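You operate a simulated robot arm through the tools that you are given. There is no shell and no other tool. Be economical: measure what you need, move in short steps, check, and stop when the job is done.

You run a simulated two-armed robot. Do the job below in one go: nothing can be reset, and whatever is moved stays where it is left.

## Task
Stack the powder cup labelled "91%" from the packing bench on top of the powder cup that says "80%". Then take the cap off the brown bottle and lay it down on the packing bench. Then open the yellow drawer, put the small tray with the largest size on its label from the middle of the island desk in the inside of the yellow drawer and shut the drawer again. The order counts.

It is judged by the outcome, as a careful person would: the job done as asked, and still so three seconds after it is handed in. It fails if anything else is knocked over, pushed out of place, dropped, spilled or broken. Lids that push on must go on centred and level and be pressed home; caps that screw on are set level and turned clockwise until they are tight.

## Robot
Two 7-joint arms with two-finger parallel grippers on one trunk, on a base that drives. Base frame: it is fixed to the floor where the robot stands at the start and does not move with it; the origin is under the middle of the robot, x ahead of it, y to its left, z up; the surface under the hand at the start is at about z = 0.9. Readings come in m, degrees, newtons and seconds.
The left shoulder is at the start at [0.07, 0.177, 1.145], the right one opposite. With the tool pointing down near the work surface each hand reaches from about 0.3 to 0.74 m from the robot's upright axis, wherever it stands, measured 20 degrees to its own side. Places, roughly: inside of the yellow drawer [2.7, 1.2, 0.7]; small tray [-1.25, 0, 1]; yellow drawer [2.7, 1.2, 0.7]. Payload 3.43 kg a hand.
Tool frame (each hand has its own): the origin (TCP) lies between the finger pads and is the grasp point; the fingertips stand 0.03 m ahead of it; z points along the fingers, y is the line along which they close. Largest opening 0.094 m; finger width 0.028, thickness 0.01; the body of the gripper, 0.05 by 0.096 m, starts 0.055 m behind the TCP.
Orientation is that of the tool frame in the base frame, as a unit quaternion [x, y, z, w]. With the fingers straight down and closing along the base's y, the tool's x points along the base's -x, its y along +y and its z along -z.

## Interface
- The arms move only by the tool send_rows. It takes "left_rows", "right_rows" or both (then of equal length, played together; a hand with none holds still); each is a list of rows, each a list of 7 numbers: the turn, a rotation vector about the base's x, y, z in degrees, then the shift along the base's x, y, z in cm, then the closure in counts, from 0 (fully open) to 255 (shut). In form: [[ax, ay, az, dx, dy, dz, claw], ...]. A call has 1 to 8 rows; each row is the pose to reach, as a shift and turn from the pose commanded when the call began. A row lasts 0.2 s, in which the tool goes at most 0.05 m and 8.6 degrees; a call with a longer step from one row to the next is refused whole, and so is a gripper value outside its range. A pose out of reach is approached as far as the arm can. The call stops where the force on the tool passes 40 N (or 10 N more than at its start, if that is more) or the arm is blocked; 0.2 s more then pass. Each finger travels about 0.153 m/s and halts on what it meets, pressing with about 25 N; the grip force reading is that of the motor and also rises with nothing between the fingers. The clock runs only during rows and for 0.2 s after the last one: add rows that repeat a pose to give the fingers time. It gives the time, the measured TCP pose, the force on the tool (base axes), the opening and the grip force at its end, in the units of the frame above (readings bear some noise), with the torque about the TCP (base axes, N m) and any sound that the robot's microphone picked up.
- Cameras (640 x 400 px; columns grow to the right, rows downward): "scene" is now at [0.1339, -0.017, 1.4818]; the picture's right is [-0.12, -0.99, 0.00], its down [-0.55, 0.07, -0.83] and it looks along [0.83, -0.10, -0.55] (base axes); focal length 286 px, centre (320, 200). "left" rides on the left gripper at [0.076, -0.014, -0.103] in its tool frame; the picture's right is [0.18, 0.98, 0.00], its down [-0.75, 0.14, -0.64] and it looks along [-0.63, 0.12, 0.77] (tool axes); focal length 243 px, centre (320, 200). "right" rides on the right gripper at [0.076, 0.014, -0.103] in its tool frame; the picture's right is [-0.18, 0.98, 0.00], its down [-0.75, -0.14, -0.64] and it looks along [-0.63, -0.12, 0.77] (tool axes); focal length 243 px, centre (320, 200). There is no depth. A picture from a camera that has moved, and an enlarged one, comes with that camera's place and axes in the base frame and with its lens. The place of the scene camera against the robot may be out by one fixed shift of up to 0.025 m in any direction.
- grab_frame(camera): a new picture of that camera. It takes no simulated time.
- lift_body(by): slides the trunk up (or, below 0, down) by that many m; the arms and the scene camera ride with it, the base frame stays. It gives what a move gives, with no picture.
- base_move(legs): drives the robot by 1 to 6 legs, each [ahead, turn to the left] in m and degrees, along the robot's own axes; the way and the turn of a leg run together, so that a leg with both is an arc; at most 1.5 m and 180 degrees a leg. The arms and the cameras ride along, it lands a little off, and it stops where it bumps. It gives what a move gives.
- head_to(pan, tilt): turns the head with the scene camera to pan (to the left, within 86 degrees either way) and tilt (down, from -29 to 69), counted from straight ahead of the robot. It gives what a move gives.
- enlarge(camera, box): a new picture of the part [left, top, right, bottom] of that camera's present view, enlarged. It takes no simulated time.
- sign_off(): hands the job in; it is judged then, once.

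Work in short steps. Places have to be worked out from the pictures, the camera data and where the tool is seen: move nearer, look again, correct. Check each grasp and each placing, and mend what went wrong. You have 165 turns and 122 pictures in all, those below and enlarged ones among them. Open the grippers and draw the arms clear of the work before you hand the job in, unless the task says otherwise; then end with one line.

The tools are called after "Call:" as a command line: name --argument value ..., lists and objects as JSON in quotes. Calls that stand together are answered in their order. send_rows: Moves the arms, as the interface text tells. Its arguments: {"type":"object","properties":{"left_rows":{"type":"array","items":{"type":"array","items":{"type":"number"}}},"right_rows":{"type":"array","items":{"type":"array","items":{"type":"number"}}}},"required":[]} The other tools are called the same way: lift_body (by) slides the trunk up or down; base_move (legs) drives the base; head_to (pan, tilt) turns the head that bears the scene camera; grab_frame (camera) takes a picture; enlarge (camera, box) takes an enlarged picture of a part of a camera's view; sign_off () hands the job in.

At the start:

```text
time: 0.0
left_tcp_pos: [0.4441, 0.2069, 1.2544]
left_ee_rot: [0.0, 1.0, 0.0, 0.002]
left_ft_force: [-0.4, -0.6, -0.4]
left_torque: [0.0, 0.03, -0.02]
left_finger_gap: 0.0939
left_grasp_force: 0.0
right_tcp_pos: [0.5217, -0.2685, 1.1878]
right_ee_rot: [0.0, 1.0, 0.0, 0.0]
right_ft_force: [-0.2, -0.2, -0.1]
right_torque: [0.0, 0.01, -0.05]
right_finger_gap: 0.0939
right_grasp_force: 0.1
trunk travel left (down, up): [-0.725, 0.115]
robot x, y, heading: [0.0016, 0.0032, -0.1]
head pan, tilt: [-7.1, 33.5]
```

scene: 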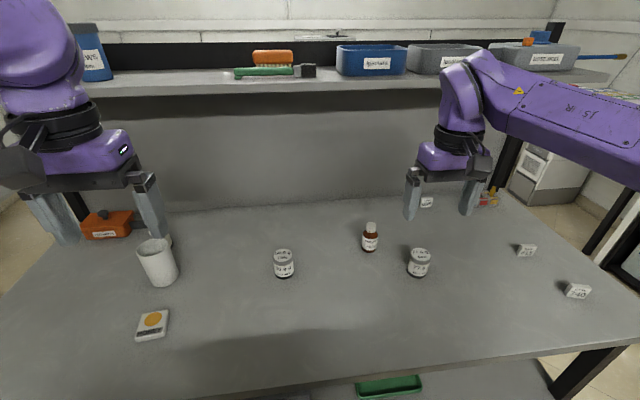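
right: 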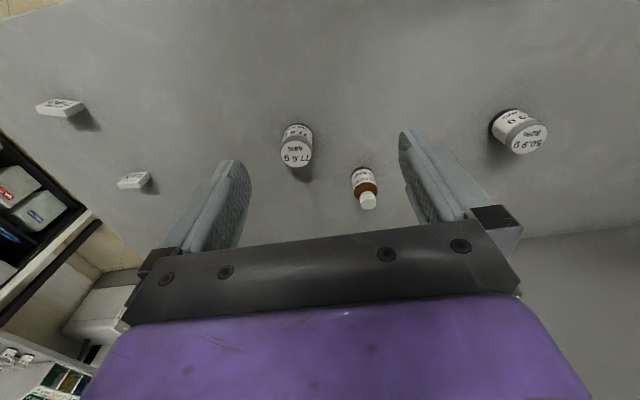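
left: 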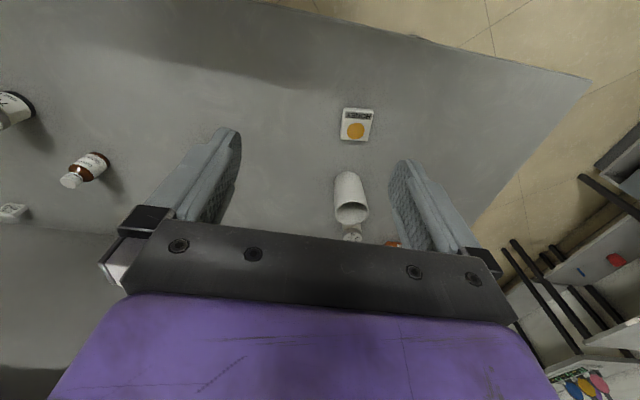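

I see two cups and a brown bottle on the bench; I enlarge to read the labels.

Call:
enlarge --camera "scene" --box '[240, 200, 460, 300]'

Call:
enlarge --camera "right" --box '[260, 90, 580, 220]'

```text
2.91 times, centred on (350, 250) of scene
camera zoom: at [0.1339, -0.017, 1.4818], right [-0.12, -0.99, 0.0], down [-0.55, 0.07, -0.83], along [0.83, -0.1, -0.55], focal length 831 px, centre (233, 54)
```

zoom: 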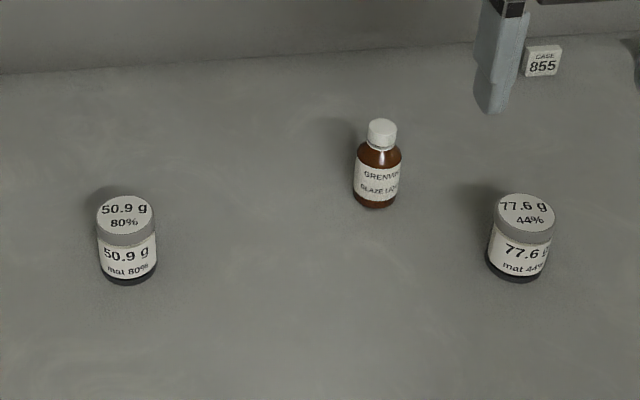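

```text
2.00 times, centred on (420, 155) of right
camera zoom: at [0.4456, -0.2538, 1.2901], right [0.18, 0.98, 0.0], down [0.75, -0.14, 0.64], along [0.63, -0.12, -0.77], focal length 485 px, centre (120, 290)
```

zoom: 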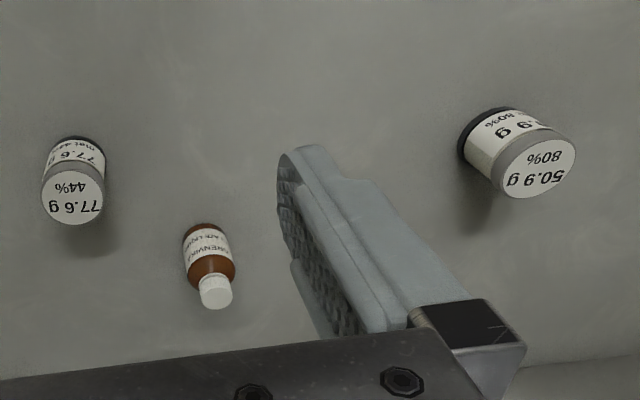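

The cups seen are 80% and 44%; the 91% one must be elsewhere. I check around the white mug.

Call:
enlarge --camera "scene" --box '[60, 190, 240, 350]'

Call:
enlarge --camera "left" --box '[280, 90, 440, 250]'

Call:
enlarge --camera "scene" --box '[400, 170, 620, 310]'

```text
2.50 times, centred on (150, 270) of scene
camera zoom: at [0.1339, -0.017, 1.4818], right [-0.12, -0.99, 0.0], down [-0.55, 0.07, -0.83], along [0.83, -0.1, -0.55], focal length 714 px, centre (745, 25)
```

zoom: 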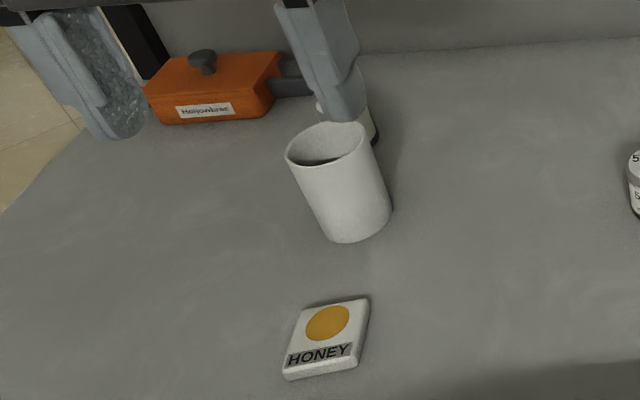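

```text
2.50 times, centred on (360, 170) of left
camera zoom: at [0.3664, 0.1942, 1.3557], right [-0.18, 0.98, 0.0], down [0.75, 0.14, 0.64], along [0.63, 0.12, -0.77], focal length 606 px, centre (220, 275)
```

zoom: 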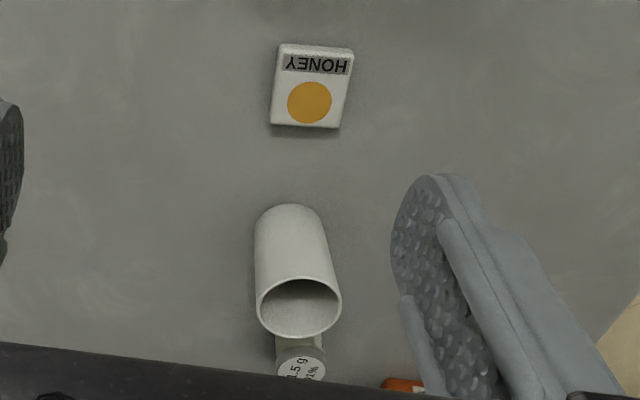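

```text
2.86 times, centred on (510, 240) of scene
camera zoom: at [0.1339, -0.017, 1.4818], right [-0.12, -0.99, 0.0], down [-0.55, 0.07, -0.83], along [0.83, -0.1, -0.55], focal length 816 px, centre (-223, 86)
```

zoom: 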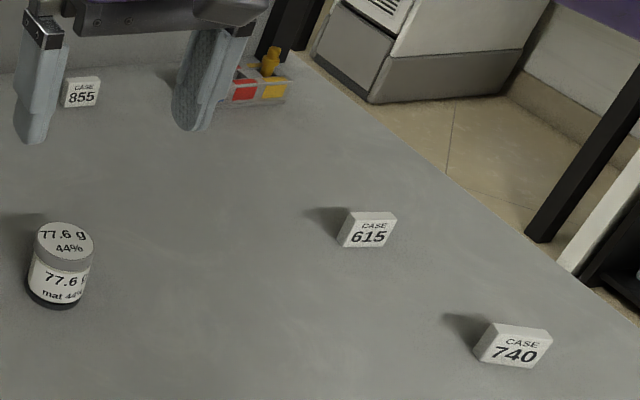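

The 91% cup stands behind the white mug at about (0.79, 0.35), beyond reach from here. I look down at the space before the base before driving nearer.

Call:
head_to --pan 0 --tilt 69

Call:
grab_frame --camera "scene"

```text
time: 1.0
left_tcp_pos: [0.4433, 0.2078, 1.2538]
left_ee_rot: [0.0, 1.0, 0.0, 0.001]
left_ft_force: [0.3, 0.9, 0.1]
left_torque: [0.0, 0.02, 0.0]
left_finger_gap: 0.0943
left_grasp_force: 0.1
right_tcp_pos: [0.5226, -0.2691, 1.1872]
right_ee_rot: [0.0, 1.0, 0.0, 0.0]
right_ft_force: [0.0, -0.4, -0.4]
right_torque: [0.0, 0.01, 0.03]
right_finger_gap: 0.0941
right_grasp_force: 0.2
trunk travel left (down, up): [-0.725, 0.115]
robot x, y, heading: [-0.0003, -0.0006, 0.1]
head pan, tilt: [0.0, 68.8]
```

```text
113 pictures are left
camera scene: at [0.1017, -0.006, 1.4358], right [0.0, -1.0, 0.0], down [-0.93, 0.0, -0.36], along [0.36, 0.0, -0.93], focal length 286 px, centre (320, 200)
```

scene: 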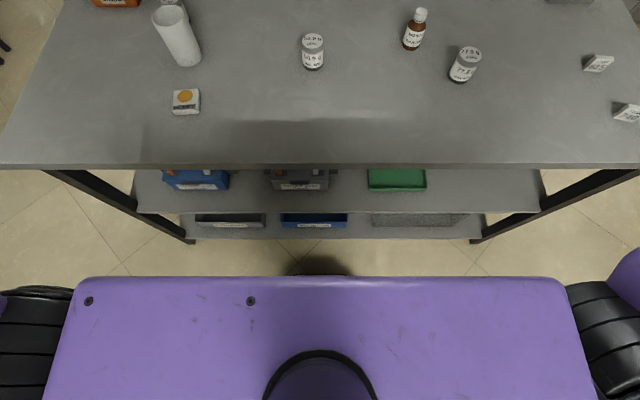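

The bench's lower shelves begin at x≈0.4, so only about 0.1 m of forward room exists. I sidestep left with a turn–drive–turn to about (0.085, 0.15), which puts the 91% cup, the 80% cup within the left hand's reach.

Call:
base_move --legs '[[0, 60], [0.17, 0], [0, -60]]'

Call:
head_to --pan 10 --tilt 45

Call:
grab_frame --camera "scene"

Call:
grab_frame --camera "left"

```text
time: 7.8
left_tcp_pos: [0.5223, 0.3675, 1.2536]
left_ee_rot: [-0.011, 1.0, 0.0, 0.0]
left_ft_force: [0.7, 0.2, 0.1]
left_torque: [0.01, -0.04, 0.01]
left_finger_gap: 0.094
left_grasp_force: 0.0
right_tcp_pos: [0.6099, -0.1089, 1.187]
right_ee_rot: [-0.009, 1.0, 0.0, 0.0]
right_ft_force: [0.3, -0.3, 0.4]
right_torque: [0.01, -0.01, 0.02]
right_finger_gap: 0.0938
right_grasp_force: 0.2
trunk travel left (down, up): [-0.725, 0.115]
robot x, y, heading: [0.0797, 0.15, 1.2]
head pan, tilt: [0.0, 68.8]
```

```text
time: 8.7
left_tcp_pos: [0.5218, 0.3652, 1.2535]
left_ee_rot: [-0.01, 1.0, -0.001, 0.001]
left_ft_force: [-0.5, -0.1, -1.0]
left_torque: [-0.03, 0.01, 0.01]
left_finger_gap: 0.094
left_grasp_force: 0.0
right_tcp_pos: [0.61, -0.1083, 1.1879]
right_ee_rot: [-0.01, 1.0, 0.0, 0.0]
right_ft_force: [-0.3, -0.2, 0.9]
right_torque: [-0.01, -0.03, 0.02]
right_finger_gap: 0.0942
right_grasp_force: 0.0
trunk travel left (down, up): [-0.725, 0.115]
robot x, y, heading: [0.0857, 0.1502, 1.2]
head pan, tilt: [10.0, 45.0]
```

```text
112 pictures are left
camera scene: at [0.208, 0.1601, 1.4646], right [0.19, -0.98, 0.0], down [-0.69, -0.14, -0.71], along [0.69, 0.14, -0.71], focal length 286 px, centre (320, 200)
```

scene: 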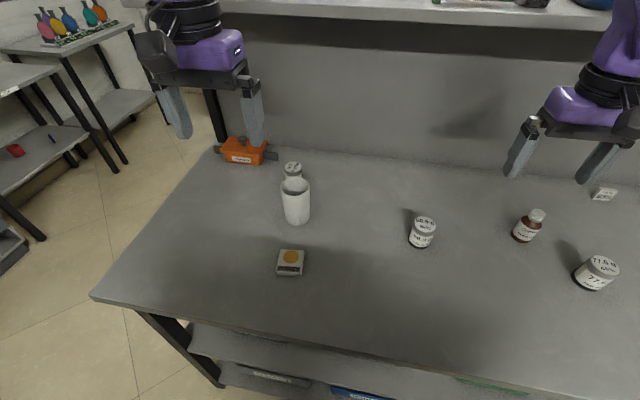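

```text
111 pictures are left
camera left: at [0.445, 0.3509, 1.3557], right [-0.2, 0.98, 0.0], down [0.75, 0.16, 0.64], along [0.63, 0.13, -0.77], focal length 243 px, centre (320, 200)
```

left: 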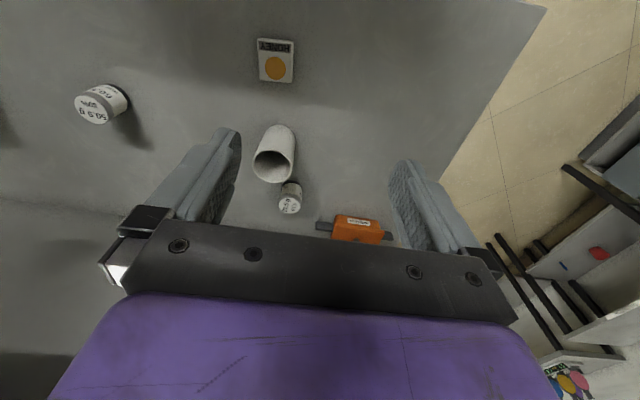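

From the left camera the cup lid is at about (0.79, 0.354). I move the left hand above it, at z≈1.10, and look again.

Call:
send_rows --left_rows '[[0, 0, 0, 4, 0, -2, 0], [0, 0, 0, 8, 0, -4, 0], [0, 0, 0, 12, 0, -6, 0], [0, 0, 0, 16, 0, -8, 0], [0, 0, 0, 20, -0.5, -10, 30], [0, 0, 0, 24, -1, -12, 30], [0, 0, 0, 26.5, -1.2, -14, 30], [0, 0, 0, 26.5, -1.2, -15, 30]]'

Call:
grab_frame --camera "left"

Call:
grab_frame --camera "scene"

```text
time: 10.5
left_tcp_pos: [0.7643, 0.3733, 1.0875]
left_ee_rot: [-0.011, 1.0, -0.001, -0.007]
left_ft_force: [-0.3, 1.0, -0.1]
left_torque: [-0.05, 0.04, 0.03]
left_finger_gap: 0.0829
left_grasp_force: 0.1
left hand out of reach, approached as far as the arm can: row 6, 7, 8
right_tcp_pos: [0.6194, -0.1064, 1.1812]
right_ee_rot: [-0.011, 1.0, -0.003, -0.005]
right_ft_force: [2.2, 0.9, -1.5]
right_torque: [-0.1, 0.14, 0.02]
right_finger_gap: 0.0941
right_grasp_force: 0.0
trunk travel left (down, up): [-0.725, 0.115]
robot x, y, heading: [0.0836, 0.1547, 1.0]
head pan, tilt: [10.0, 45.0]
```

```text
110 pictures are left
camera left: at [0.6898, 0.3584, 1.1906], right [-0.21, 0.98, 0.0], down [0.76, 0.16, 0.63], along [0.62, 0.13, -0.78], focal length 243 px, centre (320, 200)
```

left: 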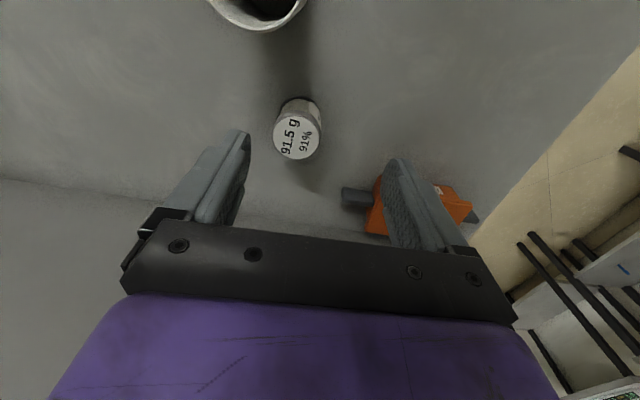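

```text
109 pictures are left
camera scene: at [0.2183, 0.1631, 1.4627], right [0.19, -0.98, 0.0], down [-0.7, -0.14, -0.7], along [0.69, 0.14, -0.71], focal length 286 px, centre (320, 200)
```

scene: 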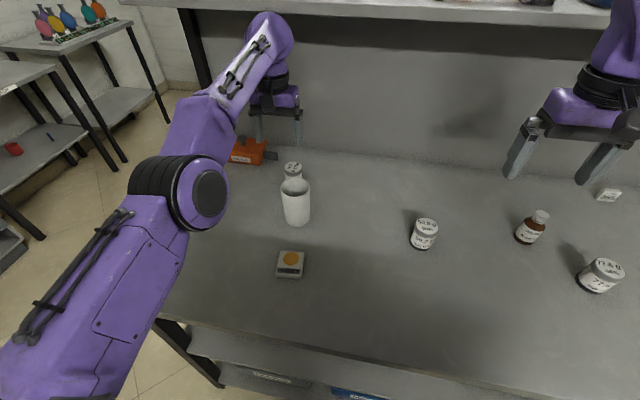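

The hand falls ~3 cm short. Turning the robot right by 18° brings the left shoulder forward; I do that and view.

Call:
base_move --legs '[[0, -18]]'

```text
time: 11.7
left_tcp_pos: [0.7709, 0.2092, 1.0858]
left_ee_rot: [0.074, 0.997, 0.022, -0.01]
left_ft_force: [2.4, 3.1, -1.6]
left_torque: [-0.2, 0.21, 0.05]
left_finger_gap: 0.083
left_grasp_force: 0.0
right_tcp_pos: [0.545, -0.2494, 1.1728]
right_ee_rot: [0.085, 0.996, 0.021, -0.001]
right_ft_force: [1.9, -0.2, -1.1]
right_torque: [-0.01, 0.17, -0.02]
right_finger_gap: 0.0939
right_grasp_force: 0.2
trunk travel left (down, up): [-0.725, 0.115]
robot x, y, heading: [0.0766, 0.1526, -8.0]
head pan, tilt: [10.0, 45.0]
stopped in leg 1: the robot was blocked; the commanded pose is now the measured one
```

It bumped at −8°. I look at what is touching.

Call:
head_to --pan 0 --tilt 69

Call:
grab_frame --camera "scene"

Call:
grab_frame --camera "left"

```text
time: 12.5
left_tcp_pos: [0.7734, 0.2375, 1.0848]
left_ee_rot: [0.07, 0.997, 0.007, -0.008]
left_ft_force: [-0.1, 0.7, 0.4]
left_torque: [-0.03, 0.0, 0.01]
left_finger_gap: 0.0828
left_grasp_force: 0.0
right_tcp_pos: [0.546, -0.2229, 1.1801]
right_ee_rot: [0.084, 0.996, 0.011, 0.0]
right_ft_force: [0.0, 0.5, 0.0]
right_torque: [0.03, -0.03, -0.02]
right_finger_gap: 0.0943
right_grasp_force: 0.1
trunk travel left (down, up): [-0.725, 0.115]
robot x, y, heading: [0.0809, 0.1483, -7.7]
head pan, tilt: [0.0, 68.8]
```

```text
108 pictures are left
camera scene: at [0.1787, 0.1334, 1.4361], right [-0.13, -0.99, 0.0], down [-0.92, 0.12, -0.36], along [0.36, -0.05, -0.93], focal length 286 px, centre (320, 200)
```

scene: 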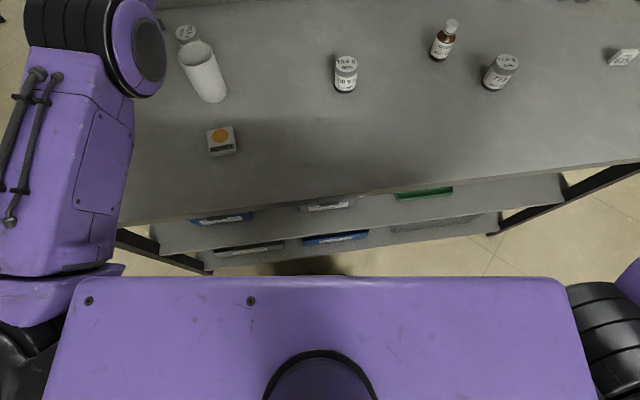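

```text
107 pictures are left
camera left: at [0.696, 0.2329, 1.1874], right [-0.05, 1.0, 0.01], down [0.78, 0.03, 0.63], along [0.63, 0.04, -0.78], focal length 243 px, centre (320, 200)
```

left: 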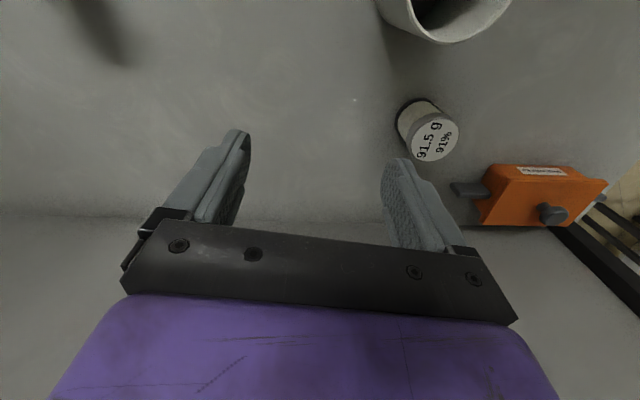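

The base touches the shelf front; nothing on the bench moved. Raising the trunk 0.1 m puts the wrist level with the shoulder and gives more reach; I do so.

Call:
lift_body --by 0.1

Call:
send_rows --left_rows '[[0, 0, 3, 1, 3.9, 0, 30], [0, 0, 6, 2, 7.8, 0, 30], [0, 0, 8, 2.7, 11.7, -2, 30], [0, 0, 8, 2.7, 11.7, -6, 30], [0, 0, 8, 2.7, 11.7, -8, 30]]'

Call:
grab_frame --camera "left"

```text
time: 13.7
left_tcp_pos: [0.735, 0.2411, 1.0883]
left_ee_rot: [0.071, 0.993, 0.014, -0.089]
left_ft_force: [0.5, -0.2, -1.6]
left_torque: [0.01, 0.0, 0.04]
left_finger_gap: 0.0827
left_grasp_force: 0.0
right_tcp_pos: [0.5288, -0.2204, 1.2841]
right_ee_rot: [0.081, 0.997, 0.01, 0.007]
right_ft_force: [0.2, -0.1, 0.5]
right_torque: [0.03, 0.02, 0.01]
right_finger_gap: 0.0941
right_grasp_force: 0.1
trunk travel left (down, up): [-0.819, 0.021]
robot x, y, heading: [0.0757, 0.1514, -7.2]
head pan, tilt: [0.0, 68.8]
stopped: the arm was blocked; the commanded pose is now the measured one
```

```text
time: 14.4
left_tcp_pos: [0.7629, 0.3031, 1.0632]
left_ee_rot: [0.021, 0.993, 0.026, -0.113]
left_ft_force: [0.9, 0.5, -1.0]
left_torque: [-0.04, 0.03, 0.03]
left_finger_gap: 0.0831
left_grasp_force: 0.0
left hand out of reach, approached as far as the arm can: row 2, 3
right_tcp_pos: [0.5409, -0.2572, 1.2678]
right_ee_rot: [0.047, 0.998, 0.041, -0.001]
right_ft_force: [1.0, -1.5, 1.3]
right_torque: [0.12, 0.1, 0.05]
right_finger_gap: 0.0943
right_grasp_force: 0.0
trunk travel left (down, up): [-0.819, 0.021]
robot x, y, heading: [0.09, 0.1499, -10.4]
head pan, tilt: [0.0, 68.8]
stopped in row 3 (left hand): the arm was blocked; the commanded pose is now the measured one
```

```text
106 pictures are left
camera left: at [0.7106, 0.2865, 1.1789], right [-0.13, 0.99, 0.09], down [0.88, 0.08, 0.46], along [0.45, 0.14, -0.88], focal length 243 px, centre (320, 200)
```

left: 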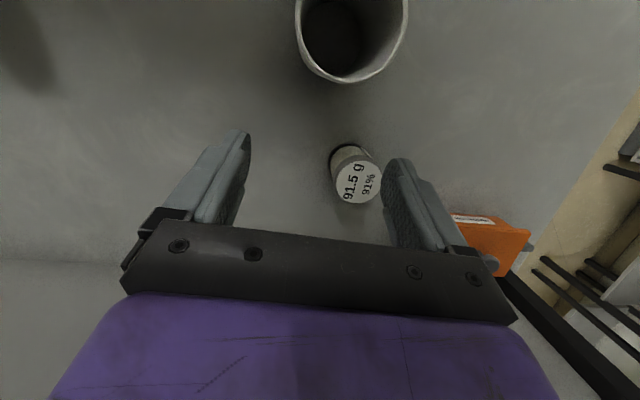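

The left wrist is probably pressing on the overhead shelf, not the base. I draw the left hand back and down a little (over free bench between mug and 80% cup... keeping above the mug), then look at the shelf.

Call:
send_rows --left_rows '[[0, 0, 0, -3, -2, 0, 30], [0, 0, 0, -7, -4, 0, 30], [0, 0, 0, -11, -6, 0, 30], [0, 0, 0, -15, -8, 0, 30], [0, 0, 0, -19, -8, 0, 30]]'

Call:
head_to --pan 20 --tilt 15

Call:
grab_frame --camera "scene"

```text
time: 14.7
left_tcp_pos: [0.7857, 0.4862, 0.982]
left_ee_rot: [0.02, 0.989, -0.066, -0.133]
left_ft_force: [0.4, -3.6, 0.2]
left_torque: [0.35, 0.07, -0.03]
left_finger_gap: 0.083
left_grasp_force: 0.0
left hand out of reach, approached as far as the arm can: row 1
right_tcp_pos: [0.5866, -0.0173, 1.2923]
right_ee_rot: [0.036, 0.998, -0.051, -0.011]
right_ft_force: [-4.4, 2.1, -2.1]
right_torque: [-0.28, -0.32, 0.09]
right_finger_gap: 0.094
right_grasp_force: 0.0
trunk travel left (down, up): [-0.819, 0.021]
robot x, y, heading: [0.0902, 0.1441, -11.0]
head pan, tilt: [0.0, 68.8]
stopped in row 1 (left hand): the arm was blocked; the commanded pose is now the measured one
```

```text
time: 15.9
left_tcp_pos: [0.7907, 0.4754, 0.9846]
left_ee_rot: [0.021, 0.989, -0.061, -0.133]
left_ft_force: [0.1, -1.4, 0.1]
left_torque: [0.06, -0.05, 0.05]
left_finger_gap: 0.0828
left_grasp_force: 0.1
right_tcp_pos: [0.5834, -0.0345, 1.2877]
right_ee_rot: [0.05, 0.997, -0.053, -0.025]
right_ft_force: [-13.5, -16.5, -21.2]
right_torque: [0.86, -0.72, -0.21]
right_finger_gap: 0.0941
right_grasp_force: 0.0
trunk travel left (down, up): [-0.819, 0.021]
robot x, y, heading: [0.0897, 0.1454, -10.9]
head pan, tilt: [20.0, 15.0]
```

```text
105 pictures are left
camera scene: at [0.2475, 0.2249, 1.6044], right [0.16, -0.99, 0.05], down [-0.27, -0.09, -0.96], along [0.95, 0.14, -0.28], focal length 286 px, centre (320, 200)
```

scene: 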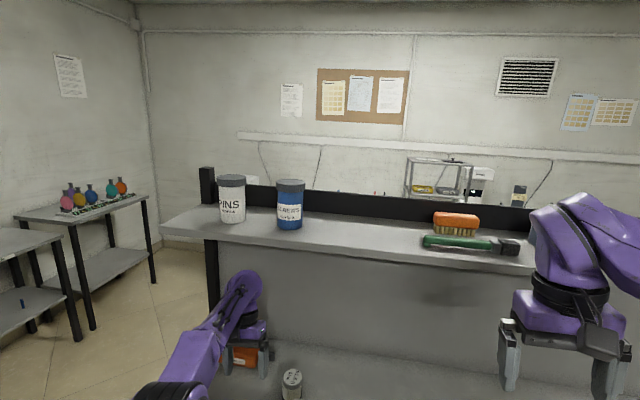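

Wrist is wedged against the shelf and the body leans. I check the hands' surroundings before freeing it.

Call:
grab_frame --camera "left"

Call:
head_to --pan 20 --tilt 40

Call:
grab_frame --camera "scene"

```text
104 pictures are left
camera left: at [0.744, 0.4783, 1.1037], right [-0.15, 0.99, -0.08], down [0.9, 0.17, 0.4], along [0.41, -0.01, -0.91], focal length 243 px, centre (320, 200)
```

left: 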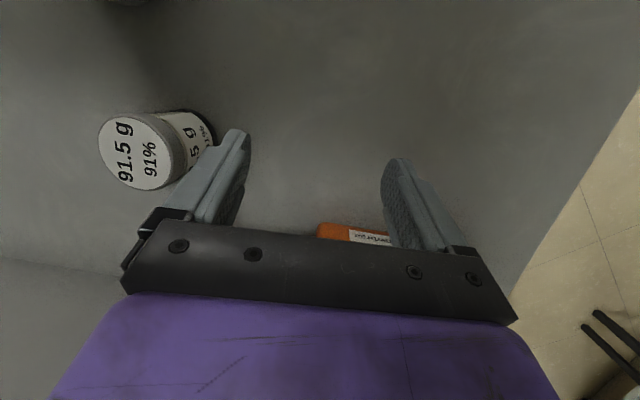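

```text
time: 16.8
left_tcp_pos: [0.763, 0.3888, 1.0259]
left_ee_rot: [0.022, 0.992, -0.02, -0.12]
left_ft_force: [0.4, 0.3, -0.3]
left_torque: [0.01, -0.01, -0.01]
left_finger_gap: 0.0828
left_grasp_force: 0.1
right_tcp_pos: [0.5558, -0.1445, 1.2835]
right_ee_rot: [0.043, 0.999, 0.001, -0.003]
right_ft_force: [0.0, 0.7, 0.1]
right_torque: [-0.14, -0.06, -0.01]
right_finger_gap: 0.094
right_grasp_force: 0.2
trunk travel left (down, up): [-0.819, 0.021]
robot x, y, heading: [0.0926, 0.1502, -11.7]
head pan, tilt: [20.0, 40.0]
```

```text
103 pictures are left
camera scene: at [0.1983, 0.0497, 1.5708], right [0.14, -0.99, -0.06], down [-0.62, -0.04, -0.78], along [0.77, 0.15, -0.62], focal length 286 px, centre (320, 200)
```

scene: 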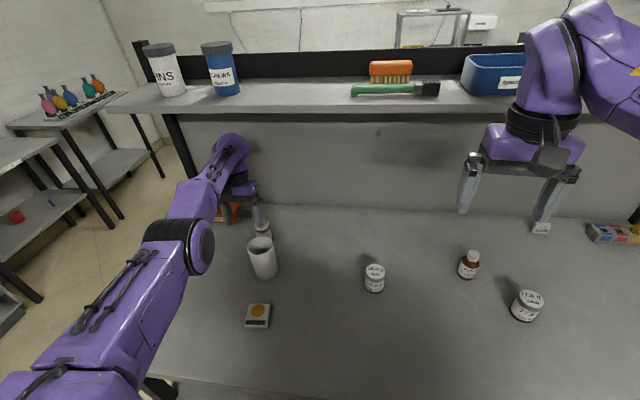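

The body is rocking from the jam. I hold still for a second to let it settle.

Call:
send_rows --left_rows '[[0, 0, 0, 0, 0, 0, 30], [0, 0, 0, 0, 0, 0, 30]]'

Call:
grab_frame --camera "scene"

```text
time: 17.2
left_tcp_pos: [0.7828, 0.506, 0.9694]
left_ee_rot: [0.02, 0.988, -0.075, -0.134]
left_ft_force: [1.2, 0.1, -1.9]
left_torque: [-0.02, 0.11, 0.01]
left_finger_gap: 0.0831
left_grasp_force: 0.1
right_tcp_pos: [0.5921, 0.0012, 1.2917]
right_ee_rot: [0.041, 0.997, -0.066, -0.014]
right_ft_force: [-2.4, -7.7, 6.2]
right_torque: [0.43, -0.28, 0.01]
right_finger_gap: 0.094
right_grasp_force: 0.1
trunk travel left (down, up): [-0.819, 0.021]
robot x, y, heading: [0.0874, 0.1477, -11.0]
head pan, tilt: [20.0, 40.0]
stopped in row 1 (right hand): the arm was blocked; the commanded pose is now the measured one
```

```text
102 pictures are left
camera scene: at [0.2377, 0.2143, 1.5655], right [0.16, -0.99, 0.04], down [-0.64, -0.13, -0.75], along [0.75, 0.09, -0.66], focal length 286 px, centre (320, 200)
```

scene: 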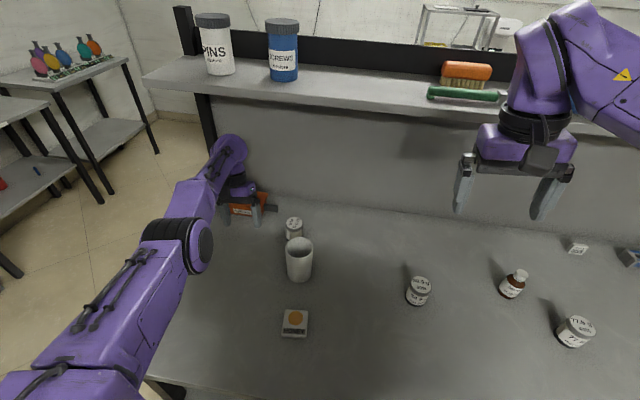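

The body rocks ±3° sideways. I take the left hand back and up, away from the shelf front and the cups, in one short move.

Call:
send_rows --left_rows '[[0, 0, 0, -4, 0, 2, 30], [0, 0, 0, -8, 0, 4, 30], [0, 0, 0, -12, 0, 6, 30], [0, 0, 0, -16, 0, 9, 30], [0, 0, 0, -20, 0, 12, 30]]'

```text
time: 17.5
left_tcp_pos: [0.796, 0.4339, 1.0047]
left_ee_rot: [0.021, 0.991, -0.041, -0.126]
left_ft_force: [0.3, -0.1, 1.7]
left_torque: [0.06, -0.05, -0.02]
left_finger_gap: 0.0828
left_grasp_force: 0.0
left hand out of reach, approached as far as the arm can: row 1
right_tcp_pos: [0.5665, -0.0705, 1.2797]
right_ee_rot: [0.026, 0.999, -0.033, -0.008]
right_ft_force: [1.1, 1.9, -0.1]
right_torque: [-0.16, 0.01, -0.01]
right_finger_gap: 0.0941
right_grasp_force: 0.0
trunk travel left (down, up): [-0.819, 0.021]
robot x, y, heading: [0.0895, 0.1482, -11.1]
head pan, tilt: [20.0, 40.0]
stopped in row 1 (right hand): the arm was blocked; the commanded pose is now the measured one
```

I back the base off 4 cm to remove any contact with the bench's lower shelf.

Call:
base_move --legs '[[-0.04, 0]]'

Call:
grab_frame --camera "scene"

```text
time: 18.2
left_tcp_pos: [0.769, 0.4414, 0.9934]
left_ee_rot: [0.018, 0.991, -0.043, -0.128]
left_ft_force: [0.4, -1.5, 0.0]
left_torque: [0.07, -0.03, 0.02]
left_finger_gap: 0.0828
left_grasp_force: 0.1
right_tcp_pos: [0.5626, -0.0773, 1.2697]
right_ee_rot: [0.039, 0.999, -0.026, -0.01]
right_ft_force: [-1.4, -0.7, -0.6]
right_torque: [0.06, -0.11, 0.0]
right_finger_gap: 0.0941
right_grasp_force: 0.0
trunk travel left (down, up): [-0.819, 0.021]
robot x, y, heading: [0.0858, 0.1477, -11.4]
head pan, tilt: [20.0, 40.0]
stopped in leg 1: the robot was blocked; the commanded pose is now the measured one
```

```text
101 pictures are left
camera scene: at [0.2137, 0.1259, 1.5662], right [0.15, -0.99, -0.01], down [-0.64, -0.09, -0.77], along [0.76, 0.12, -0.64], focal length 286 px, centre (320, 200)
```

scene: 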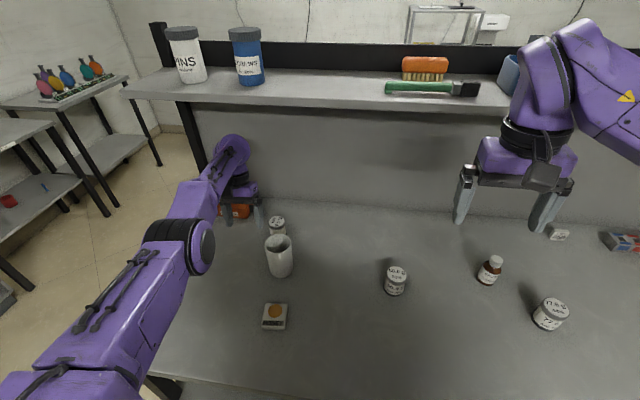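

Roughly upright now. I try again to pull the left hand back and up.

Call:
send_rows --left_rows '[[0, 0, 0, -2, 0, 1, 30], [0, 0, 0, -4, 0, 2, 30], [0, 0, 0, -7, 0, 4, 30], [0, 0, 0, -10, 0, 6, 30]]'

Call:
grab_frame --camera "left"

```text
time: 19.0
left_tcp_pos: [0.7729, 0.3389, 1.0471]
left_ee_rot: [0.023, 0.991, 0.006, -0.128]
left_ft_force: [-1.5, -0.8, 1.5]
left_torque: [0.0, -0.06, -0.04]
left_finger_gap: 0.0828
left_grasp_force: 0.1
left hand out of reach, approached as far as the arm can: row 1, 2, 3
right_tcp_pos: [0.5327, -0.201, 1.2486]
right_ee_rot: [0.044, 0.999, 0.023, 0.0]
right_ft_force: [0.8, -1.0, -1.0]
right_torque: [0.06, 0.1, 0.02]
right_finger_gap: 0.0941
right_grasp_force: 0.1
trunk travel left (down, up): [-0.819, 0.021]
robot x, y, heading: [0.0869, 0.1517, -11.7]
head pan, tilt: [20.0, 40.0]
stopped in row 3 (right hand): the arm was blocked; the commanded pose is now the measured one
```

```text
100 pictures are left
camera left: at [0.7243, 0.3268, 1.1645], right [-0.13, 0.99, 0.05], down [0.9, 0.1, 0.43], along [0.42, 0.1, -0.9], focal length 243 px, centre (320, 200)
```

left: 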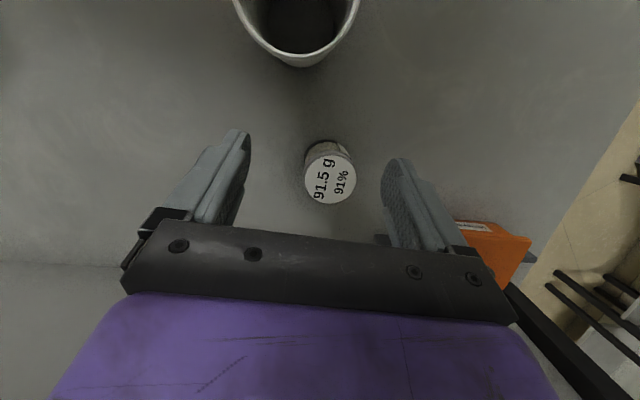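

The hand is pitched 15° so that the wrist sticks out under the shelf. I turn it upright, which draws the wrist back, while retreating slightly.

Call:
send_rows --left_rows '[[0, -7, 0, -1, 0, 1, 30], [0, -14, 0, -2, 0, 2, 30], [0, -14, 0, -5, 0, 4, 30], [0, -14, 0, -9, 0, 7, 30], [0, -14, 0, -13, 0, 9, 30]]'

```text
time: 20.3
left_tcp_pos: [0.8138, 0.3829, 1.0832]
left_ee_rot: [0.009, 0.998, 0.007, -0.065]
left_ft_force: [0.2, -1.2, 0.3]
left_torque: [0.09, 0.0, -0.04]
left_finger_gap: 0.0831
left_grasp_force: 0.0
left hand out of reach, approached as far as the arm can: row 1, 2, 3, 4, 5
right_tcp_pos: [0.5391, -0.1687, 1.2495]
right_ee_rot: [0.03, 1.0, 0.007, -0.003]
right_ft_force: [0.2, -1.0, -1.8]
right_torque: [0.04, 0.05, -0.01]
right_finger_gap: 0.094
right_grasp_force: 0.0
trunk travel left (down, up): [-0.819, 0.021]
robot x, y, heading: [0.0833, 0.1537, -10.6]
head pan, tilt: [20.0, 40.0]
stopped in row 5 (right hand): the arm was blocked; the commanded pose is now the measured one
```

Still reported out of reach; I look at the left arm itself.

Call:
head_to --pan 60 --tilt 50

Call:
grab_frame --camera "scene"

```text
time: 21.3
left_tcp_pos: [0.8162, 0.3715, 1.0823]
left_ee_rot: [0.013, 0.998, 0.01, -0.067]
left_ft_force: [-0.3, -0.2, 0.7]
left_torque: [-0.02, -0.03, 0.02]
left_finger_gap: 0.0832
left_grasp_force: 0.0
right_tcp_pos: [0.5428, -0.1797, 1.2456]
right_ee_rot: [0.039, 0.999, 0.013, -0.004]
right_ft_force: [-0.5, 0.3, -0.4]
right_torque: [-0.03, -0.03, 0.01]
right_finger_gap: 0.0938
right_grasp_force: 0.1
trunk travel left (down, up): [-0.819, 0.021]
robot x, y, heading: [0.0781, 0.147, -10.5]
head pan, tilt: [60.0, 50.0]
```

```text
99 pictures are left
camera scene: at [0.2052, 0.2684, 1.5491], right [0.76, -0.65, 0.02], down [-0.51, -0.61, -0.6], along [0.4, 0.45, -0.8], focal length 286 px, centre (320, 200)
```

scene: 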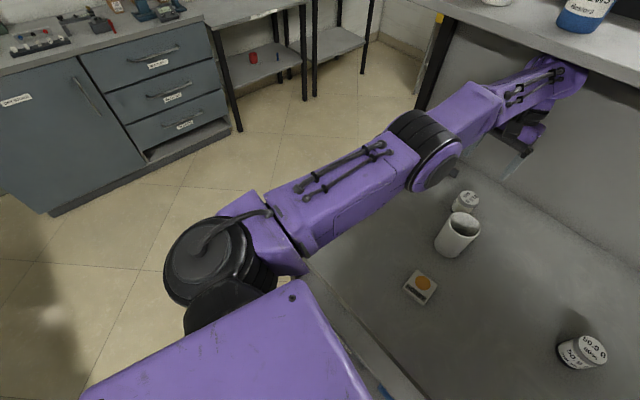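

The arm is locked straight with the wrist against the shelf. I lower the trunk by 5 cm, which leaves the fingertips at about 1.00, still above the cup.

Call:
lift_body --by -0.05

```text
time: 22.3
left_tcp_pos: [0.8023, 0.3568, 1.0565]
left_ee_rot: [0.014, 0.999, 0.016, -0.05]
left_ft_force: [-0.2, -0.2, 0.9]
left_torque: [0.0, -0.03, -0.01]
left_finger_gap: 0.083
left_grasp_force: 0.1
right_tcp_pos: [0.5328, -0.199, 1.1946]
right_ee_rot: [0.039, 0.999, 0.021, 0.0]
right_ft_force: [0.4, -0.9, 0.2]
right_torque: [0.02, -0.01, 0.0]
right_finger_gap: 0.0937
right_grasp_force: 0.1
trunk travel left (down, up): [-0.769, 0.071]
robot x, y, heading: [0.0811, 0.1505, -10.8]
head pan, tilt: [60.0, 50.0]
```

Sway has mostly gone. I try to retract the left hand back, up and upright.

Call:
send_rows --left_rows '[[0, -3, 0, -2, 0, 0, 30], [0, -6, 0, -4, 0, 0, 30], [0, -6, 0, -7, 0, 1, 30], [0, -6, 0, -10, 0, 2, 30], [0, -6, 0, -14, 0, 3, 30], [0, -6, 0, -18, 0, 4, 30]]'

Call:
grab_frame --camera "scene"

```text
time: 23.7
left_tcp_pos: [0.621, 0.3443, 1.1006]
left_ee_rot: [0.016, 1.0, 0.02, 0.007]
left_ft_force: [-1.0, -1.4, 0.5]
left_torque: [0.06, 0.01, -0.01]
left_finger_gap: 0.0829
left_grasp_force: 0.0
right_tcp_pos: [0.5269, -0.2088, 1.1948]
right_ee_rot: [0.04, 0.999, 0.026, 0.002]
right_ft_force: [0.2, -0.5, 0.3]
right_torque: [0.05, -0.04, -0.02]
right_finger_gap: 0.0939
right_grasp_force: 0.1
trunk travel left (down, up): [-0.769, 0.071]
robot x, y, heading: [0.0833, 0.1487, -11.2]
head pan, tilt: [60.0, 50.0]
```

```text
98 pictures are left
camera scene: at [0.1739, 0.1776, 1.5023], right [0.75, -0.66, 0.0], down [-0.5, -0.57, -0.65], along [0.42, 0.49, -0.76], focal length 286 px, centre (320, 200)
```

scene: 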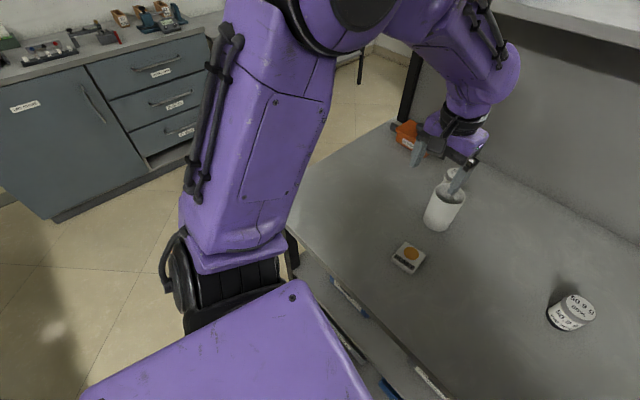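

Free again and nothing disturbed. This time I tilt the fingers 12° forward so the wrist stays clear of the shelf and of full stretch, and go above the mug toward the cup.

Call:
send_rows --left_rows '[[0, -5, 0, 3, 0.5, 0, 30], [0, -10, 0, 7, 1, -1, 30], [0, -12, 0, 11, 1, -2, 30], [0, -12, 0, 15, 1, -3, 30], [0, -12, 0, 15, 1, -3, 30]]'

Call:
grab_frame --camera "left"

```text
time: 24.9
left_tcp_pos: [0.7727, 0.3649, 1.0653]
left_ee_rot: [0.012, 0.994, 0.017, 0.108]
left_ft_force: [0.2, -0.1, 0.5]
left_torque: [-0.01, -0.02, 0.01]
left_finger_gap: 0.0827
left_grasp_force: 0.0
right_tcp_pos: [0.5297, -0.1991, 1.1963]
right_ee_rot: [0.037, 0.999, 0.02, 0.001]
right_ft_force: [0.2, 0.1, -0.3]
right_torque: [0.0, -0.02, 0.0]
right_finger_gap: 0.0941
right_grasp_force: 0.1
trunk travel left (down, up): [-0.769, 0.071]
robot x, y, heading: [0.0871, 0.1473, -11.0]
head pan, tilt: [60.0, 50.0]
```

```text
97 pictures are left
camera left: at [0.676, 0.3498, 1.1486], right [-0.16, 0.99, 0.0], down [0.6, 0.1, 0.79], along [0.78, 0.12, -0.61], focal length 243 px, centre (320, 200)
```

left: 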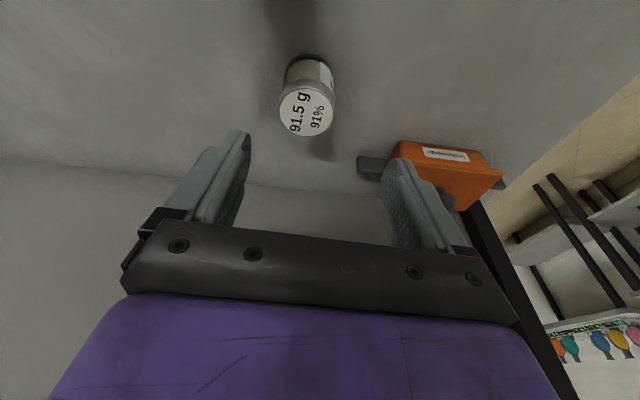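

Cup centre about (0.79, 0.355), top ≈0.965. I centre over it and descend to z≈0.942.

Call:
send_rows --left_rows '[[0, 0, 0, 1.7, -0.9, -2, 30], [0, 0, 0, 1.7, -0.9, -5, 30], [0, 0, 0, 1.7, -0.9, -7, 30], [0, 0, 0, 1.7, -0.9, -7, 30]]'

Call:
grab_frame --camera "left"

```text
time: 25.9
left_tcp_pos: [0.7913, 0.3562, 0.9946]
left_ee_rot: [0.013, 0.994, 0.016, 0.107]
left_ft_force: [0.0, 0.3, -0.4]
left_torque: [0.01, 0.0, -0.02]
left_finger_gap: 0.0829
left_grasp_force: 0.2
right_tcp_pos: [0.5316, -0.1963, 1.1962]
right_ee_rot: [0.038, 0.999, 0.02, 0.0]
right_ft_force: [-0.8, 0.3, -0.1]
right_torque: [0.02, -0.01, 0.0]
right_finger_gap: 0.0939
right_grasp_force: 0.0
trunk travel left (down, up): [-0.769, 0.071]
robot x, y, heading: [0.0815, 0.1472, -11.1]
head pan, tilt: [60.0, 50.0]
```

```text
96 pictures are left
camera left: at [0.695, 0.3422, 1.0769], right [-0.16, 0.99, 0.0], down [0.6, 0.1, 0.79], along [0.78, 0.12, -0.61], focal length 243 px, centre (320, 200)
```

left: 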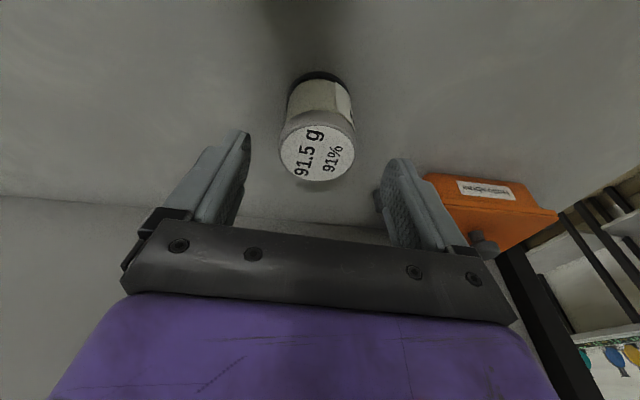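

Well centred: lid at (0.792, 0.355). I go down the last 5 cm and close.

Call:
send_rows --left_rows '[[0, 0, 0, 0, 0, -3, 30], [0, 0, 0, 0, 0, -5, 30], [0, 0, 0, 0, 0, -5, 30], [0, 0, 0, 0, 0, -5, 120], [0, 0, 0, 0, 0, -5, 200], [0, 0, 0, 0, 0, -5, 200]]'

Call:
grab_frame --camera "left"

```text
time: 27.3
left_tcp_pos: [0.7912, 0.3569, 0.9451]
left_ee_rot: [0.013, 0.994, 0.016, 0.108]
left_ft_force: [0.9, -0.1, -0.3]
left_torque: [-0.02, -0.02, -0.01]
left_finger_gap: 0.0536
left_grasp_force: 25.0
right_tcp_pos: [0.5323, -0.196, 1.1961]
right_ee_rot: [0.038, 0.999, 0.02, 0.0]
right_ft_force: [0.4, 0.2, 0.1]
right_torque: [0.0, 0.03, 0.01]
right_finger_gap: 0.0942
right_grasp_force: 0.0
trunk travel left (down, up): [-0.769, 0.071]
robot x, y, heading: [0.0836, 0.15, -11.1]
head pan, tilt: [60.0, 50.0]
```

```text
95 pictures are left
camera left: at [0.694, 0.3428, 1.0277], right [-0.16, 0.99, 0.0], down [0.6, 0.1, 0.79], along [0.78, 0.12, -0.61], focal length 243 px, centre (320, 200)
```

left: 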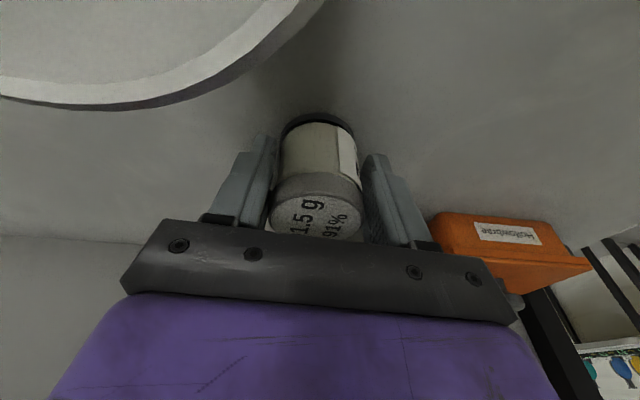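

Gripped (gap 53.6 mm). I lift it, then carry it in −y past the mug.

Call:
send_rows --left_rows '[[0, 0, 0, 0, 0, 3, 200], [0, 0, 0, 0, 0, 7, 200], [0, 0, 0, 0, -1, 11, 200], [0, 0, 0, -1, -5, 12, 200], [0, 0, 0, -2, -9.5, 13, 200], [0, 0, 0, -4, -14, 13, 200], [0, 0, 0, -6, -18.5, 13, 200], [0, 0, 0, -8, -22.5, 13, 200]]'

Call:
head_to --pan 5 --tilt 50

Call:
grab_frame --camera "scene"

Call:
grab_frame --camera "left"

```text
time: 29.1
left_tcp_pos: [0.7105, 0.1323, 1.0758]
left_ee_rot: [0.012, 0.994, 0.018, 0.108]
left_ft_force: [-0.8, 0.1, -0.5]
left_torque: [0.06, 0.0, -0.05]
left_finger_gap: 0.0204
left_grasp_force: 0.0
right_tcp_pos: [0.5303, -0.1984, 1.1958]
right_ee_rot: [0.038, 0.999, 0.021, 0.001]
right_ft_force: [-0.1, -0.6, 1.2]
right_torque: [0.02, -0.05, -0.01]
right_finger_gap: 0.094
right_grasp_force: 0.0
trunk travel left (down, up): [-0.769, 0.071]
robot x, y, heading: [0.0846, 0.146, -11.1]
head pan, tilt: [60.0, 50.0]
```

```text
time: 30.3
left_tcp_pos: [0.7124, 0.1339, 1.0747]
left_ee_rot: [0.013, 0.994, 0.017, 0.107]
left_ft_force: [-0.1, -0.8, -0.2]
left_torque: [0.03, 0.01, -0.03]
left_finger_gap: 0.0203
left_grasp_force: 0.0
right_tcp_pos: [0.5314, -0.1968, 1.1972]
right_ee_rot: [0.038, 0.999, 0.02, 0.001]
right_ft_force: [-0.4, -1.0, 0.4]
right_torque: [0.02, 0.0, 0.0]
right_finger_gap: 0.0938
right_grasp_force: 0.1
trunk travel left (down, up): [-0.769, 0.071]
robot x, y, heading: [0.0825, 0.1515, -10.8]
head pan, tilt: [5.0, 50.0]
```

```text
94 pictures are left
camera scene: at [0.2054, 0.1256, 1.5014], right [-0.1, -0.99, 0.0], down [-0.76, 0.08, -0.64], along [0.64, -0.07, -0.77], focal length 286 px, centre (320, 200)
```

scene: 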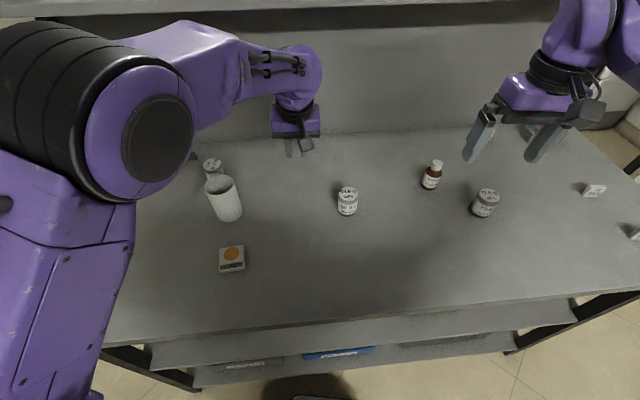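

```text
93 pictures are left
camera left: at [0.6148, 0.1186, 1.1577], right [-0.16, 0.99, 0.0], down [0.6, 0.1, 0.79], along [0.78, 0.12, -0.61], focal length 243 px, centre (320, 200)
```

left: 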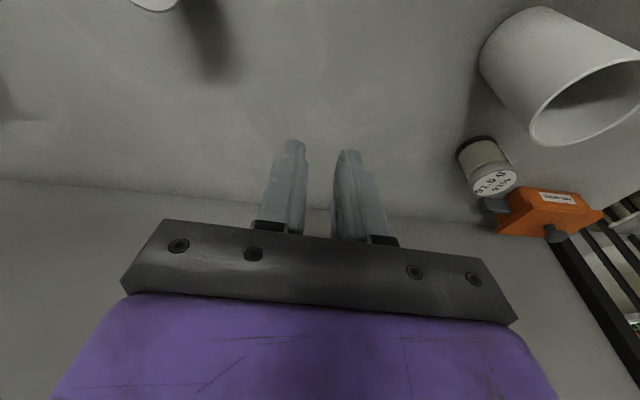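

The cup slipped out on lifting but still stands at (0.793, 0.356). I return above it with the fingers open, to grip lower and with full closure.

Call:
send_rows --left_rows '[[0, 0, 0, 2, 4, 0, 30], [0, 0, 0, 4, 8.5, 0, 30], [0, 0, 0, 6, 13, 0, 30], [0, 0, 0, 7, 17.5, 0, 30], [0, 0, 0, 8, 22.2, 0, 30], [0, 0, 0, 8.1, 22.2, -4, 30], [0, 0, 0, 8.1, 22.2, -8, 30], [0, 0, 0, 8.1, 22.2, -8, 30]]'

Call:
grab_frame --camera "left"

```text
time: 32.1
left_tcp_pos: [0.7922, 0.3554, 0.9951]
left_ee_rot: [0.013, 0.994, 0.017, 0.108]
left_ft_force: [0.1, 0.3, 0.9]
left_torque: [-0.01, -0.01, 0.01]
left_finger_gap: 0.0829
left_grasp_force: 0.1
right_tcp_pos: [0.5319, -0.1965, 1.1976]
right_ee_rot: [0.037, 0.999, 0.02, 0.001]
right_ft_force: [0.1, 0.3, -0.5]
right_torque: [0.0, -0.02, -0.01]
right_finger_gap: 0.0942
right_grasp_force: 0.0
trunk travel left (down, up): [-0.769, 0.071]
robot x, y, heading: [0.0827, 0.148, -10.9]
head pan, tilt: [5.0, 50.0]
```

```text
92 pictures are left
camera left: at [0.695, 0.3403, 1.0775], right [-0.16, 0.99, -0.01], down [0.6, 0.1, 0.79], along [0.78, 0.12, -0.61], focal length 243 px, centre (320, 200)
```

left: 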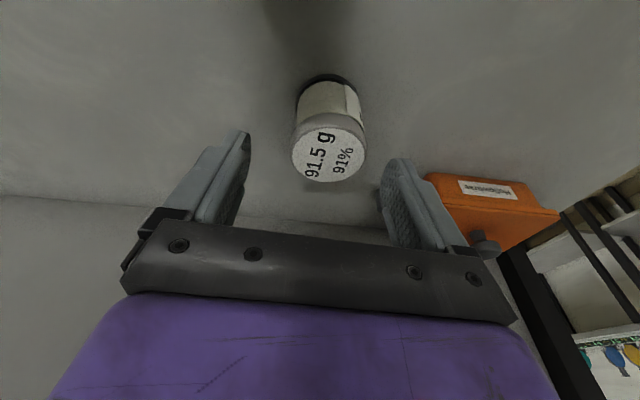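

Cup now at about (0.794, 0.359). I lower to z≈0.937, close fully, and lift only 2 cm slowly to test.

Call:
send_rows --left_rows '[[0, 0, 0, 0.2, 0.3, -3, 30], [0, 0, 0, 0.2, 0.3, -5.8, 30], [0, 0, 0, 0.2, 0.3, -5.8, 140], [0, 0, 0, 0.2, 0.3, -5.8, 255], [0, 0, 0, 0.2, 0.3, -5.8, 255], [0, 0, 0, 0.2, 0.3, -5.8, 255], [0, 0, 0, 0.2, 0.3, -4.8, 255], [0, 0, 0, 0.2, 0.3, -3.8, 255]]'

Call:
grab_frame --camera "left"

```text
time: 33.9
left_tcp_pos: [0.7947, 0.3583, 0.957]
left_ee_rot: [0.013, 0.994, 0.017, 0.108]
left_ft_force: [0.6, 0.0, -2.0]
left_torque: [0.0, -0.01, -0.02]
left_finger_gap: 0.0533
left_grasp_force: 24.9
right_tcp_pos: [0.5308, -0.1968, 1.1959]
right_ee_rot: [0.037, 0.999, 0.019, 0.001]
right_ft_force: [-0.1, -0.1, -1.3]
right_torque: [0.02, 0.0, -0.03]
right_finger_gap: 0.094
right_grasp_force: 0.1
trunk travel left (down, up): [-0.769, 0.071]
robot x, y, heading: [0.0821, 0.1542, -11.2]
head pan, tilt: [5.0, 50.0]
```

```text
91 pictures are left
camera left: at [0.6974, 0.343, 1.0397], right [-0.16, 0.99, 0.0], down [0.6, 0.1, 0.79], along [0.78, 0.12, -0.61], focal length 243 px, centre (320, 200)
```

left: 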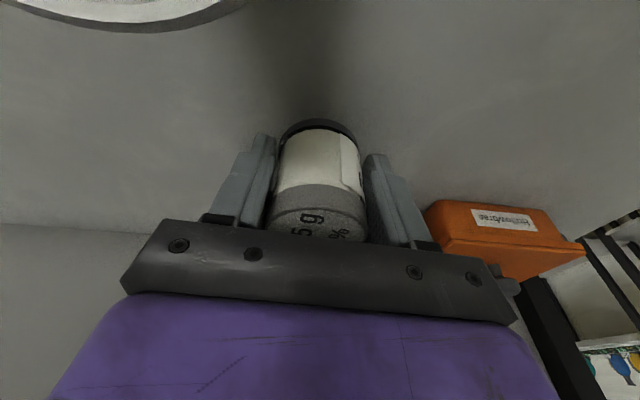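

It holds (≈2 N weight). I lift further, more gently, and check.

Call:
send_rows --left_rows '[[0, 0, 0, 0, 0, 2, 255], [0, 0, 0, 0, 0, 4, 255], [0, 0, 0, 0, 0, 6, 255], [0, 0, 0, 0, 0, 8, 255], [0, 0, 0, 0, 0, 10, 255], [0, 0, 0, 0, -1, 11, 255]]'

Call:
grab_frame --camera "left"

```text
time: 35.3
left_tcp_pos: [0.7949, 0.3468, 1.0661]
left_ee_rot: [0.013, 0.994, 0.016, 0.108]
left_ft_force: [0.0, 0.1, -1.2]
left_torque: [0.06, 0.02, -0.02]
left_finger_gap: 0.0537
left_grasp_force: 24.9
right_tcp_pos: [0.5324, -0.1963, 1.1955]
right_ee_rot: [0.037, 0.999, 0.02, 0.001]
right_ft_force: [0.6, 0.0, 0.1]
right_torque: [0.0, -0.01, 0.01]
right_finger_gap: 0.0939
right_grasp_force: 0.2
trunk travel left (down, up): [-0.769, 0.071]
robot x, y, heading: [0.0819, 0.1498, -10.6]
head pan, tilt: [5.0, 50.0]
```

```text
90 pictures are left
camera left: at [0.6979, 0.332, 1.1493], right [-0.16, 0.99, 0.0], down [0.6, 0.1, 0.79], along [0.78, 0.12, -0.61], focal length 243 px, centre (320, 200)
```

left: 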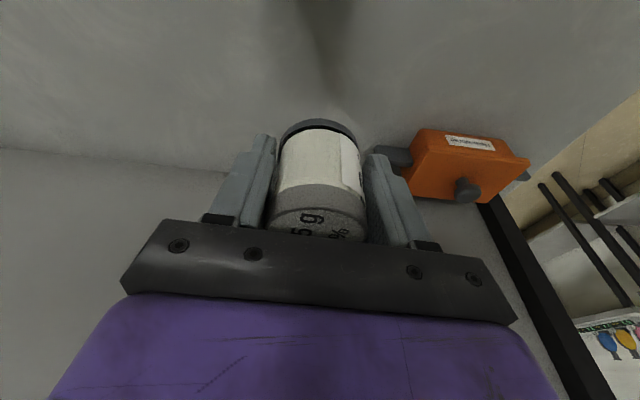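

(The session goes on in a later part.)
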